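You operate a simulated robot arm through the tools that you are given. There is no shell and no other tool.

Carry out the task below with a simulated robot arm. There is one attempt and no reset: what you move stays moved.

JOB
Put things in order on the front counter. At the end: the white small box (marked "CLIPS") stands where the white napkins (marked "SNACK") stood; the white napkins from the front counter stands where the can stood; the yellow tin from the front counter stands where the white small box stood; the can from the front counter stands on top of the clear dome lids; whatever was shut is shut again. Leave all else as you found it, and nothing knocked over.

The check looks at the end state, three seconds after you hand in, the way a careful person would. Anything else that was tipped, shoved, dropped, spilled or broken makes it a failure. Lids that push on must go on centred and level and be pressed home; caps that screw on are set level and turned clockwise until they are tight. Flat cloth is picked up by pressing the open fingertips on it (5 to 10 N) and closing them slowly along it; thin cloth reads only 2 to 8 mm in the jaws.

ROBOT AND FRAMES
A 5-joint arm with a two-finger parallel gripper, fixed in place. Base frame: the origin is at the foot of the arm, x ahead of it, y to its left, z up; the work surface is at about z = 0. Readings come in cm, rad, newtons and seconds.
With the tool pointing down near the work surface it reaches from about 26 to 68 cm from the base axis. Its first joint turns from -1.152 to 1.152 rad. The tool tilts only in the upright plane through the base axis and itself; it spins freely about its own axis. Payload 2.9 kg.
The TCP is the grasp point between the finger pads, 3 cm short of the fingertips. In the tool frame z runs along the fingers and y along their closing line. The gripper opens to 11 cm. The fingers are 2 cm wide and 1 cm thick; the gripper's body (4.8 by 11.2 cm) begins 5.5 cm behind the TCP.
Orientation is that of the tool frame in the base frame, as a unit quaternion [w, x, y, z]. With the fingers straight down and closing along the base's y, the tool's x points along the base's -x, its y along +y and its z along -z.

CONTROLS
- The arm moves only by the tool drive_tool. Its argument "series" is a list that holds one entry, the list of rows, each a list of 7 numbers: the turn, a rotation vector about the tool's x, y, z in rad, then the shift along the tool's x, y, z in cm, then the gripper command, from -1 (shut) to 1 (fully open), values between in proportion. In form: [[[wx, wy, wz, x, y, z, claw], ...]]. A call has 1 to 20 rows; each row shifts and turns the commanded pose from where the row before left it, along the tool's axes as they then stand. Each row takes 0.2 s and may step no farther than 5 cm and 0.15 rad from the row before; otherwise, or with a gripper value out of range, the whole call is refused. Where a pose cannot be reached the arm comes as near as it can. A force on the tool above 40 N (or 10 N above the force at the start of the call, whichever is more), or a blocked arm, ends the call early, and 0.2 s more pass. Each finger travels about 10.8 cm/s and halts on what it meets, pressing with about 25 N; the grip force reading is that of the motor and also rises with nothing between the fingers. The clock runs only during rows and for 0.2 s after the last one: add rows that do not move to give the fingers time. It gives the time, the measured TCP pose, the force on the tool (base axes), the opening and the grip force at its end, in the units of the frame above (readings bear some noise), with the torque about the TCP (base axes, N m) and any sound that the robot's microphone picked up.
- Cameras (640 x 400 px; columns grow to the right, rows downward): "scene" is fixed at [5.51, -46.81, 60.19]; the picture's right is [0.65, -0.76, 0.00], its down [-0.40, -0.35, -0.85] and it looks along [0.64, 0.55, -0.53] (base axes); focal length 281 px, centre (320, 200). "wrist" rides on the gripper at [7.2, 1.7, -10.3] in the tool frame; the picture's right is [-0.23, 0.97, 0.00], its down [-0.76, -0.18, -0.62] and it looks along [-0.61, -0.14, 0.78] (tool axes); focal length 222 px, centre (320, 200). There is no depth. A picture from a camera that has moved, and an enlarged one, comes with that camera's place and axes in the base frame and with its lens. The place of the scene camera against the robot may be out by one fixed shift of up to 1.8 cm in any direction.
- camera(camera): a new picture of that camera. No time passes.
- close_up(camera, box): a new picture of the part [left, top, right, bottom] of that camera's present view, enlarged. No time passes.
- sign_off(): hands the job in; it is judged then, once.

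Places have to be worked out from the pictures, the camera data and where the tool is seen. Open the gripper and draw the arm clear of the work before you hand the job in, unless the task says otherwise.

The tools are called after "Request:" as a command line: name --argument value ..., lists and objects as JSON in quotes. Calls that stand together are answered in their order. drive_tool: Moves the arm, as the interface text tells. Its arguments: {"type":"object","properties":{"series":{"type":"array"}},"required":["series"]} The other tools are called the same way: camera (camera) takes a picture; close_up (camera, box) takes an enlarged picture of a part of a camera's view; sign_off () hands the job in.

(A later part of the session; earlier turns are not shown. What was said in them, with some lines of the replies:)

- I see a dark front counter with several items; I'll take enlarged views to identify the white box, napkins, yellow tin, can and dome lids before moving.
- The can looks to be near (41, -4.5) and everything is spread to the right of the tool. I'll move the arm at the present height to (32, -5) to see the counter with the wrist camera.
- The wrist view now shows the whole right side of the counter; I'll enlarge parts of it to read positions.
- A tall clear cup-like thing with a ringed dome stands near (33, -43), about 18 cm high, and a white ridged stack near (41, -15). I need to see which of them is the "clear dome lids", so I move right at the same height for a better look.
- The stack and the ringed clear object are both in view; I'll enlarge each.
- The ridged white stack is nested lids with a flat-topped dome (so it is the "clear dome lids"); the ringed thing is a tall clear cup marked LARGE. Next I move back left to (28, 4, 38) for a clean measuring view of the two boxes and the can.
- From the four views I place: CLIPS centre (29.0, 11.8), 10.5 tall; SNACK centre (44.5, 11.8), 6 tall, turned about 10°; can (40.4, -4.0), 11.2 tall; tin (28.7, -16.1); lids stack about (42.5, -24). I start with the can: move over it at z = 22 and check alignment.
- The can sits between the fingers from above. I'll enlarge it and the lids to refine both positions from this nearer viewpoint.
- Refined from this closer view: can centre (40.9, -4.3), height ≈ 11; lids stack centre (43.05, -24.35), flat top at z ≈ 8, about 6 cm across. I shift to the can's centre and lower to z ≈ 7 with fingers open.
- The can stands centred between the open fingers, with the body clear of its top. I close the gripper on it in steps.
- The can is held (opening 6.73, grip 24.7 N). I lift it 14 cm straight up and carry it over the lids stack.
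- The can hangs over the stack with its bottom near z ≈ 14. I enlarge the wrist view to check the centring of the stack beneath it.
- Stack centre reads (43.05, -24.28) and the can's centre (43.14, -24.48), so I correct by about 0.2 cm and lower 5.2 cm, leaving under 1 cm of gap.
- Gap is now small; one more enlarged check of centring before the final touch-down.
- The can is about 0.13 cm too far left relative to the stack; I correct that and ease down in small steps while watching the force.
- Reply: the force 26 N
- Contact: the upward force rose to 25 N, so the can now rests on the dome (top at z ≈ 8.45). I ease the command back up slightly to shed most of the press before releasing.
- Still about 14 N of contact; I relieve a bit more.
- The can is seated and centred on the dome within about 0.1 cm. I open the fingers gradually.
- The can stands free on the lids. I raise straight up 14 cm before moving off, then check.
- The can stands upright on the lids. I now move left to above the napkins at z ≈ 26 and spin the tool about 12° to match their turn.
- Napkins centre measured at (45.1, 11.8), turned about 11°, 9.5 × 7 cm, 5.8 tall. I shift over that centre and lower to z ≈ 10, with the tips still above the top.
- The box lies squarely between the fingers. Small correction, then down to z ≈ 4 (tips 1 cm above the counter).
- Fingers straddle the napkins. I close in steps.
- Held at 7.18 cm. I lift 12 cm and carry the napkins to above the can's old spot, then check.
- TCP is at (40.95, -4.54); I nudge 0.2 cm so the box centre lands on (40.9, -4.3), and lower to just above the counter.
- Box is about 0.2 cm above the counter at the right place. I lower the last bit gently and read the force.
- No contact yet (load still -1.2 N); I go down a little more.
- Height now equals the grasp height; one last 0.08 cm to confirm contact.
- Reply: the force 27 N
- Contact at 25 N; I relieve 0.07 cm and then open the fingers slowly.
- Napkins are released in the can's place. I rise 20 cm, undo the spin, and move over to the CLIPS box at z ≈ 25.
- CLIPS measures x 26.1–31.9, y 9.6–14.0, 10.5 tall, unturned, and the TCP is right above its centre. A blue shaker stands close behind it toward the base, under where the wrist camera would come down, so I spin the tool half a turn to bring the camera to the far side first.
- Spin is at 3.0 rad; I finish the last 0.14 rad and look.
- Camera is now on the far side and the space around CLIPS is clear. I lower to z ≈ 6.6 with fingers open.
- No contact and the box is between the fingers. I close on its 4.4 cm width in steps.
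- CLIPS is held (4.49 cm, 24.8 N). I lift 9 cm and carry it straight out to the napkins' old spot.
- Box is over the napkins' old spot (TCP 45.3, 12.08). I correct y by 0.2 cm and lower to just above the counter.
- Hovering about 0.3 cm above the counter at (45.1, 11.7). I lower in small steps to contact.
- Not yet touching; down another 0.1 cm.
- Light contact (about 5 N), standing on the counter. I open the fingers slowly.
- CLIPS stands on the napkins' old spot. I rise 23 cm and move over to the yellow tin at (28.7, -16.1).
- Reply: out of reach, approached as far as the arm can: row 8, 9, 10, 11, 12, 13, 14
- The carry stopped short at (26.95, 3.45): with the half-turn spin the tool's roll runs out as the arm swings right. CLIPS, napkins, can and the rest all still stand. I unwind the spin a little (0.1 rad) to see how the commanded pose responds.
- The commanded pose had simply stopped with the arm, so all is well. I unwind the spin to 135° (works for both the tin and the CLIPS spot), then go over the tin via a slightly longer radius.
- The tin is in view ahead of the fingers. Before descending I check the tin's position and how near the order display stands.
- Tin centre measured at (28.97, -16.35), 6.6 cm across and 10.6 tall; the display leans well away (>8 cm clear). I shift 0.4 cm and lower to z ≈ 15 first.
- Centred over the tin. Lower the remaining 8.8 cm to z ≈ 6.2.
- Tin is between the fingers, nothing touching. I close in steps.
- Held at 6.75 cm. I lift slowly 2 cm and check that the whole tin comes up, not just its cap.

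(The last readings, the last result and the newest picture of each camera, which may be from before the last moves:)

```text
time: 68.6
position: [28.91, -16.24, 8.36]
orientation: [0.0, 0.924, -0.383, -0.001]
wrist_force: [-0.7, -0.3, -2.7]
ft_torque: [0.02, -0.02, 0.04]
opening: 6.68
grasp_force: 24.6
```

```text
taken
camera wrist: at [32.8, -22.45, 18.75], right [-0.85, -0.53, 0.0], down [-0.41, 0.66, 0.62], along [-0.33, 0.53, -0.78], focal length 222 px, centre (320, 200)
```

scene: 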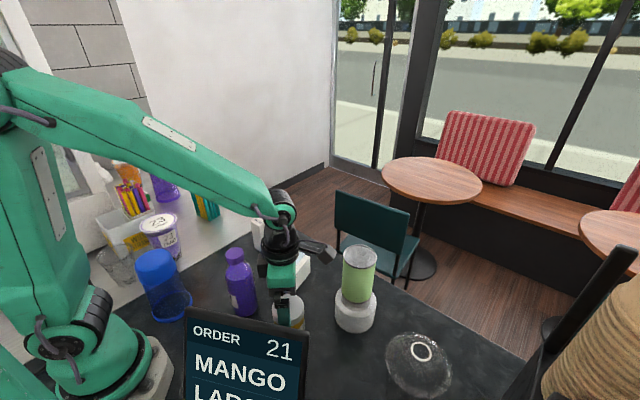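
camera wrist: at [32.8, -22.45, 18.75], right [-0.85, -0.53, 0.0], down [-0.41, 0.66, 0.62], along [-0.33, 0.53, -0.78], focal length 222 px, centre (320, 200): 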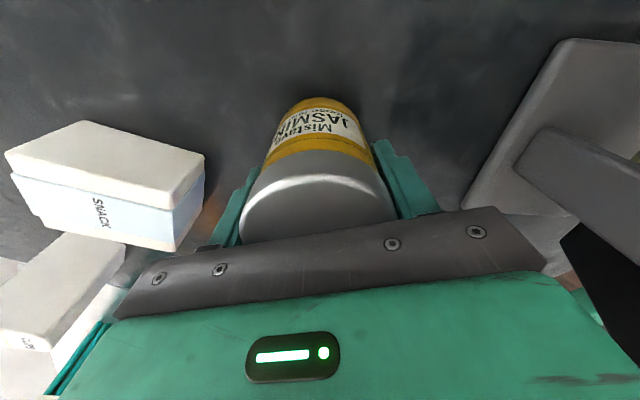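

The tin came up whole. I lift to z ≈ 28 so it clears the 18 cm purple bottle, and swing it around the outside toward the CLIPS spot.

Request:
drive_tool --series '[[[0, 0, 0, 0, 0, -2, -1], [0, 0, 0, 0, 0, -4, -1], [0, 0, 0, 0, 0, -4, -1], [0, 0, 0, 0, 0, -4, -1], [0, 0, 0, 0, 0, -4, -1], [0, 0, 0, 0, 0, -2, -1], [0, 0, 0, -1.07, -3.595, 0, -1], [0, 0, 0, -1.07, -3.595, 0, -1], [0, 0, 0, -1.07, -3.595, 0, -1], [0, 0, 0, -1.07, -3.595, 0, -1], [0, 0, 0, -3.85, -1.38, 0, -1], [0, 0, 0, -3.85, -1.38, 0, -1], [0, 0, 0, -3.85, -1.38, 0, -1], [0, 0, 0, -3.85, -1.38, 0, -1], [0, 0, 0, 0, 0, 0, -1], [0, 0, 0, 0, 0, 0, -1]]]'

Request:
camera --camera "wrist"

Request:
camera --camera "scene"

```text
time: 72.0
position: [28.82, 11.92, 28.43]
orientation: [0.001, 0.924, -0.383, 0.001]
wrist_force: [0.7, 0.1, -0.5]
ft_torque: [-0.04, 0.0, -0.02]
opening: 6.75
grasp_force: 24.8
```

```text
taken
camera wrist: at [32.77, 5.63, 38.69], right [-0.85, -0.53, 0.0], down [-0.41, 0.66, 0.62], along [-0.33, 0.53, -0.78], focal length 222 px, centre (320, 200)
```

wrist: 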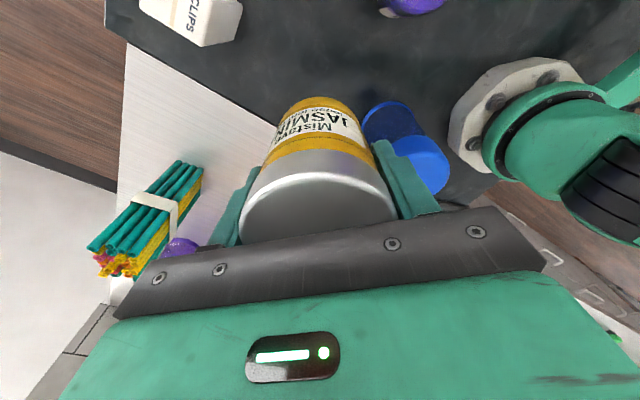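

```text
taken
```

scene: 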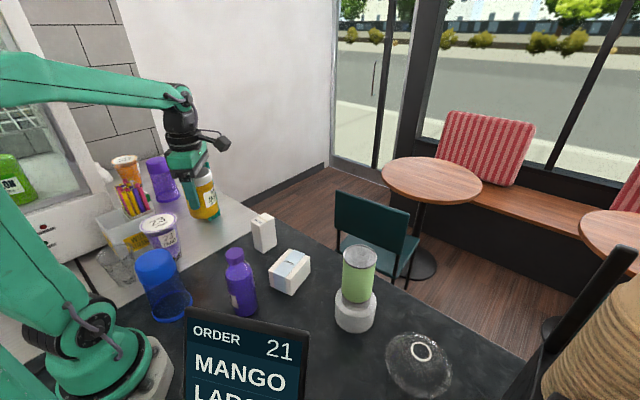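

Over the CLIPS spot: TCP (28.9, 11.9). I lower to about 0.5 cm above the counter.

Request:
drive_tool --series '[[[0, 0, 0, 0.06, 0.02, 3, -1], [0, 0, 0, 0, 0, 4, -1], [0, 0, 0, 0, 0, 4, -1], [0, 0, 0, 0, 0, 4, -1], [0, 0, 0, 0, 0, 3.5, -1], [0, 0, 0, 0, 0, 2, -1], [0, 0, 0, 0, 0, 1, -1], [0, 0, 0, 0, 0, 0, -1], [0, 0, 0, 0, 0, 0, -1]]]'

Request:
camera --camera "wrist"

Request:
close_up --camera "scene" --box '[130, 190, 310, 330]'

```text
time: 74.0
position: [29.13, 11.85, 6.96]
orientation: [0.0, 0.924, -0.382, 0.0]
wrist_force: [0.3, 0.3, -2.9]
ft_torque: [0.0, 0.03, -0.04]
opening: 6.73
grasp_force: 24.7
```

```text
taken
camera wrist: at [32.99, 5.44, 17.25], right [-0.85, -0.53, 0.0], down [-0.41, 0.66, 0.62], along [-0.33, 0.53, -0.78], focal length 222 px, centre (320, 200)
```

wrist: 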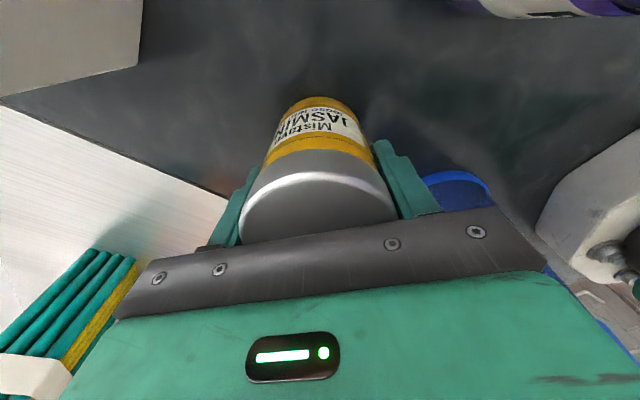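

```text
2.86 times, centred on (220, 260) of scene
camera zoom: at [5.51, -46.81, 60.19], right [0.65, -0.76, 0.0], down [-0.4, -0.35, -0.85], along [0.64, 0.55, -0.53], focal length 802 px, centre (606, 29)
```

zoom: 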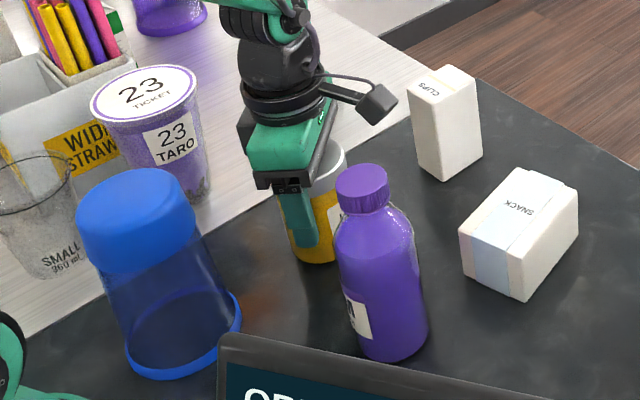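

Tin centre is about 0.2 cm off (29.17, 11.65); I correct and lower another 0.45 cm.

Request:
drive_tool --series '[[[0, 0, 0, -0.2, 0.02, 0, -1], [0, 0, 0, 0, 0, 0.25, -1], [0, 0, 0, 0, 0, 0.2, -1], [0, 0, 0, 0, 0, 0, -1], [0, 0, 0, 0, 0, 0, -1]]]'

Request:
camera --camera "wrist"

```text
time: 75.2
position: [28.97, 11.91, 6.64]
orientation: [-0.001, 0.924, -0.382, 0.0]
wrist_force: [0.0, -0.1, -1.7]
ft_torque: [-0.04, -0.01, 0.0]
opening: 6.74
grasp_force: 25.2
```

```text
taken
camera wrist: at [32.82, 5.48, 16.82], right [-0.85, -0.53, 0.0], down [-0.41, 0.66, 0.62], along [-0.33, 0.53, -0.78], focal length 222 px, centre (320, 200)
```

wrist: 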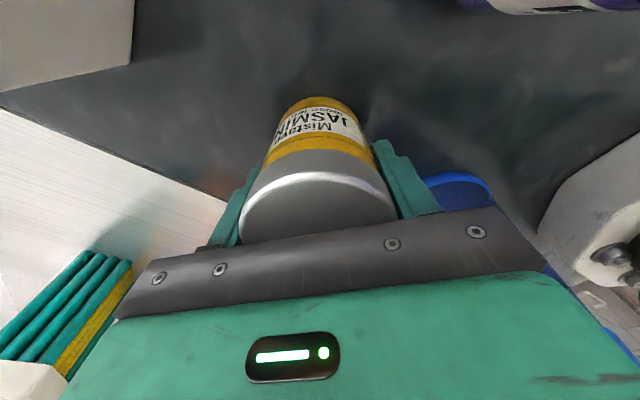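

About 0.15 cm to go; lowering in small steps.

Request:
drive_tool --series '[[[0, 0, 0, 0, 0, 0.1, -1], [0, 0, 0, 0, 0, 0.05, -1], [0, 0, 0, 0, 0, 0, -1], [0, 0, 0, 0, 0, 0, -1]]]'

```text
time: 76.2
position: [29.0, 11.86, 6.47]
orientation: [-0.001, 0.924, -0.383, 0.0]
wrist_force: [-4.8, -8.3, 27.3]
ft_torque: [-0.59, 0.48, -0.05]
opening: 6.74
grasp_force: 25.3
```

Contact at 27 N; I relieve about 0.09 cm and read again.

Request:
drive_tool --series '[[[0, 0, 0, 0, 0, -0.09, -1], [0, 0, 0, 0, 0, 0, -1], [0, 0, 0, 0, 0, 0, -1]]]'

```text
time: 77.0
position: [28.95, 11.89, 6.33]
orientation: [0.0, 0.924, -0.382, 0.0]
wrist_force: [0.1, 0.3, -1.5]
ft_torque: [0.05, -0.02, 0.0]
opening: 6.73
grasp_force: 25.2
```

Nearly free again, so I go down 0.04 cm and open slowly.

Request:
drive_tool --series '[[[0, 0, 0, 0, 0, 0.04, -1], [0, 0, 0, 0, 0, 0, -1], [0, 0, 0, 0, 0, 0, 0.25], [0, 0, 0, 0, 0, 0, 0.32], [0, 0, 0, 0, 0, 0, 0.45], [0, 0, 0, 0, 0, 0, 0.7], [0, 0, 0, 0, 0, 0, 1], [0, 0, 0, 0, 0, 0, 1], [0, 0, 0, 0, 0, 0, 1]]]'

Request:
camera --camera "wrist"

Request:
close_up --camera "scene" --box '[130, 190, 310, 330]'

```text
time: 79.0
position: [29.0, 11.86, 6.32]
orientation: [0.001, 0.924, -0.384, 0.0]
wrist_force: [0.0, 0.4, -1.0]
ft_torque: [0.0, -0.05, 0.03]
opening: 10.99
grasp_force: 0.1
```

```text
taken
camera wrist: at [32.86, 5.54, 16.62], right [-0.85, -0.53, 0.0], down [-0.41, 0.66, 0.62], along [-0.33, 0.53, -0.78], focal length 222 px, centre (320, 200)
```

wrist: 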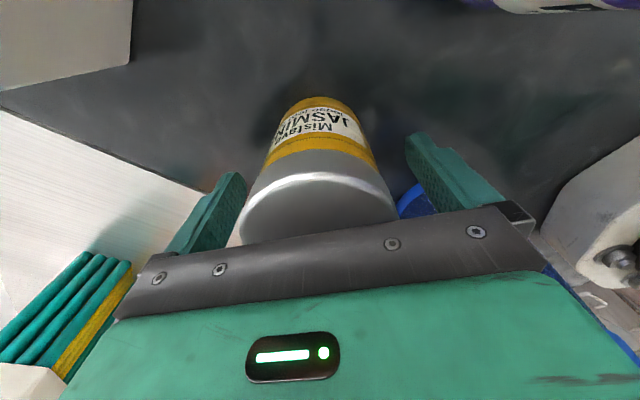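

```text
2.86 times, centred on (220, 260) of scene
camera zoom: at [5.51, -46.81, 60.19], right [0.65, -0.76, 0.0], down [-0.4, -0.35, -0.85], along [0.64, 0.55, -0.53], focal length 802 px, centre (606, 29)
```

zoom: 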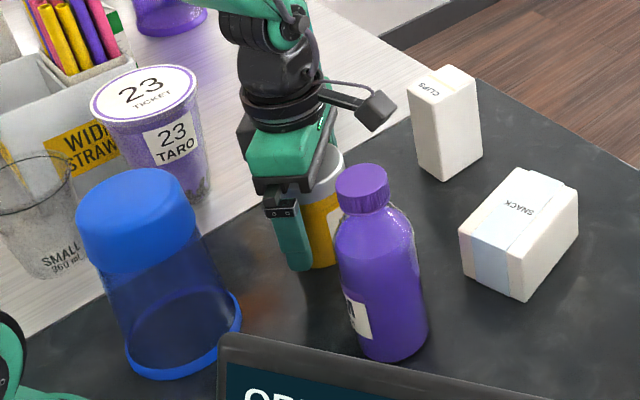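

The tin stands on the CLIPS spot with fingers open. I rise straight up and look over the result.

Request:
drive_tool --series '[[[0, 0, 0, 0, 0, -2, 1], [0, 0, 0, 0, 0, -4, 1], [0, 0, 0, 0, 0, -4.5, 1], [0, 0, 0, 0, 0, -4.5, 1], [0, 0, 0, 0, 0, -4.5, 1], [0, 0, 0, 0, 0, -4.5, 1], [0, 0, 0, 0, 0, -3.5, 1], [0, 0, 0, 0, 0, 0, 1], [0, 0, 0, 0, 0, 0, 1]]]'

Request:
camera --camera "wrist"

Request:
camera --camera "scene"

```text
time: 81.0
position: [29.35, 11.71, 33.62]
orientation: [0.0, 0.924, -0.383, 0.0]
wrist_force: [0.1, -1.0, -0.4]
ft_torque: [0.02, -0.02, 0.0]
opening: 11.0
grasp_force: 0.1
```

```text
taken
camera wrist: at [33.24, 5.41, 43.89], right [-0.85, -0.53, 0.0], down [-0.41, 0.66, 0.62], along [-0.33, 0.53, -0.78], focal length 222 px, centre (320, 200)
```

wrist: 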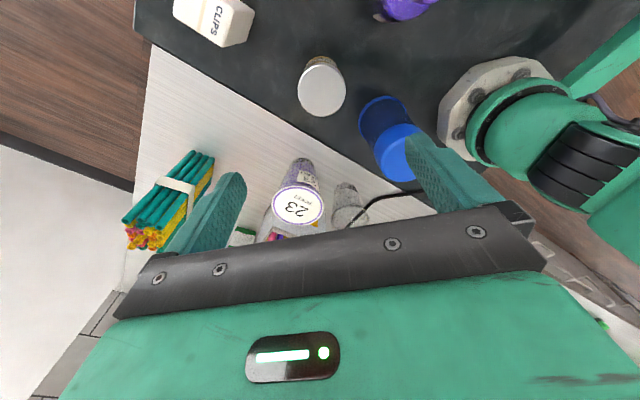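

```text
taken
```

scene: 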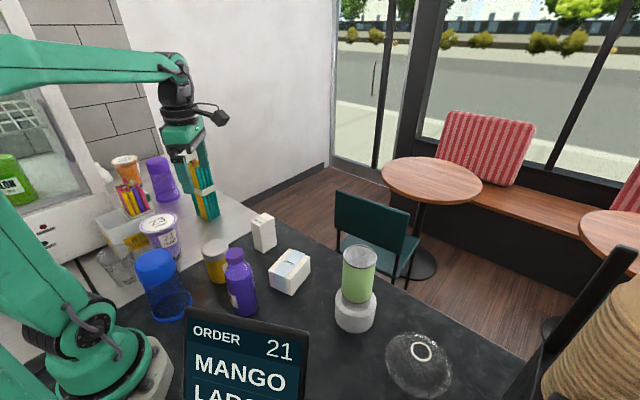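

All four items look right in the overview; I take a last close look at the tin, boxes and the can on the lids for level seating.

Request:
close_up --camera "scene" --box '[190, 200, 400, 340]'

Request:
close_up --camera "wrist" --box '[150, 0, 450, 190]'

```text
2.86 times, centred on (295, 270) of scene
camera zoom: at [5.51, -46.81, 60.19], right [0.65, -0.76, 0.0], down [-0.4, -0.35, -0.85], along [0.64, 0.55, -0.53], focal length 802 px, centre (391, 0)
```

zoom: 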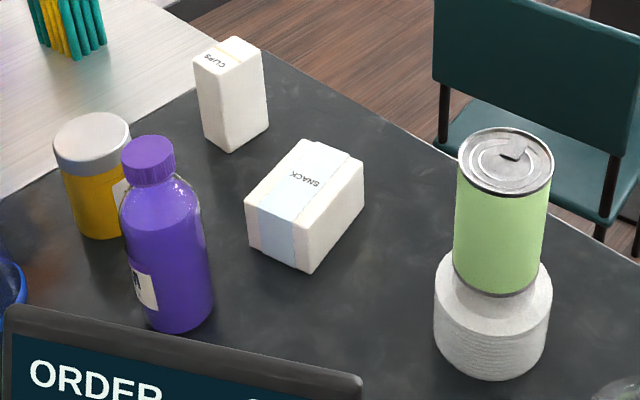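

```text
2.11 times, centred on (300, 95) of wrist
camera zoom: at [33.24, 5.41, 43.89], right [-0.85, -0.53, 0.0], down [-0.41, 0.66, 0.62], along [-0.33, 0.53, -0.78], focal length 468 px, centre (362, 421)
```

zoom: 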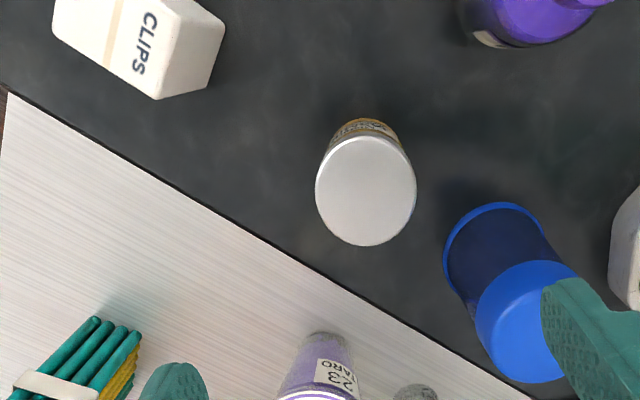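

Everything stands upright and level in its new place: CLIPS on the napkins' spot, napkins on the can's spot, tin on the CLIPS spot, can on the dome lids. The gripper is open and over 20 cm above the items, so I hand in.

Request:
sign_off

```text
The job is handed in.
```

I moved all four items and handed the job in. In the last pictures everything stood upright and level.

| Item | Now stands | How close |
|---|---|---|
| Can | On top of the dome lids | Centred to about 0.1 cm |
| White napkins (SNACK) | Where the can stood | Within about 0.3 cm |
| White small box (CLIPS) | Where the napkins stood | Within about 0.2 cm |
| Yellow tin | Where the CLIPS box stood | Within about 0.2 cm |

- **Which lids:** I took the white ridged stack of nested lids to be the "clear dome lids". The other candidate was a single tall clear cup with a domed, ringed top, marked LARGE.
- **Shut items:** I didn't open anything. The tin's cap stayed on, and the tin came up whole when I lifted it.
- **Stopped move:** On the way to the tin the arm stopped short, because the tool had reached its spin limit. It was about 29 cm above the counter and touched nothing. I unwound the spin and carried on.
- **Rest of the counter:** The other items looked unmoved in the final pictures. The gripper is open and well above the work.
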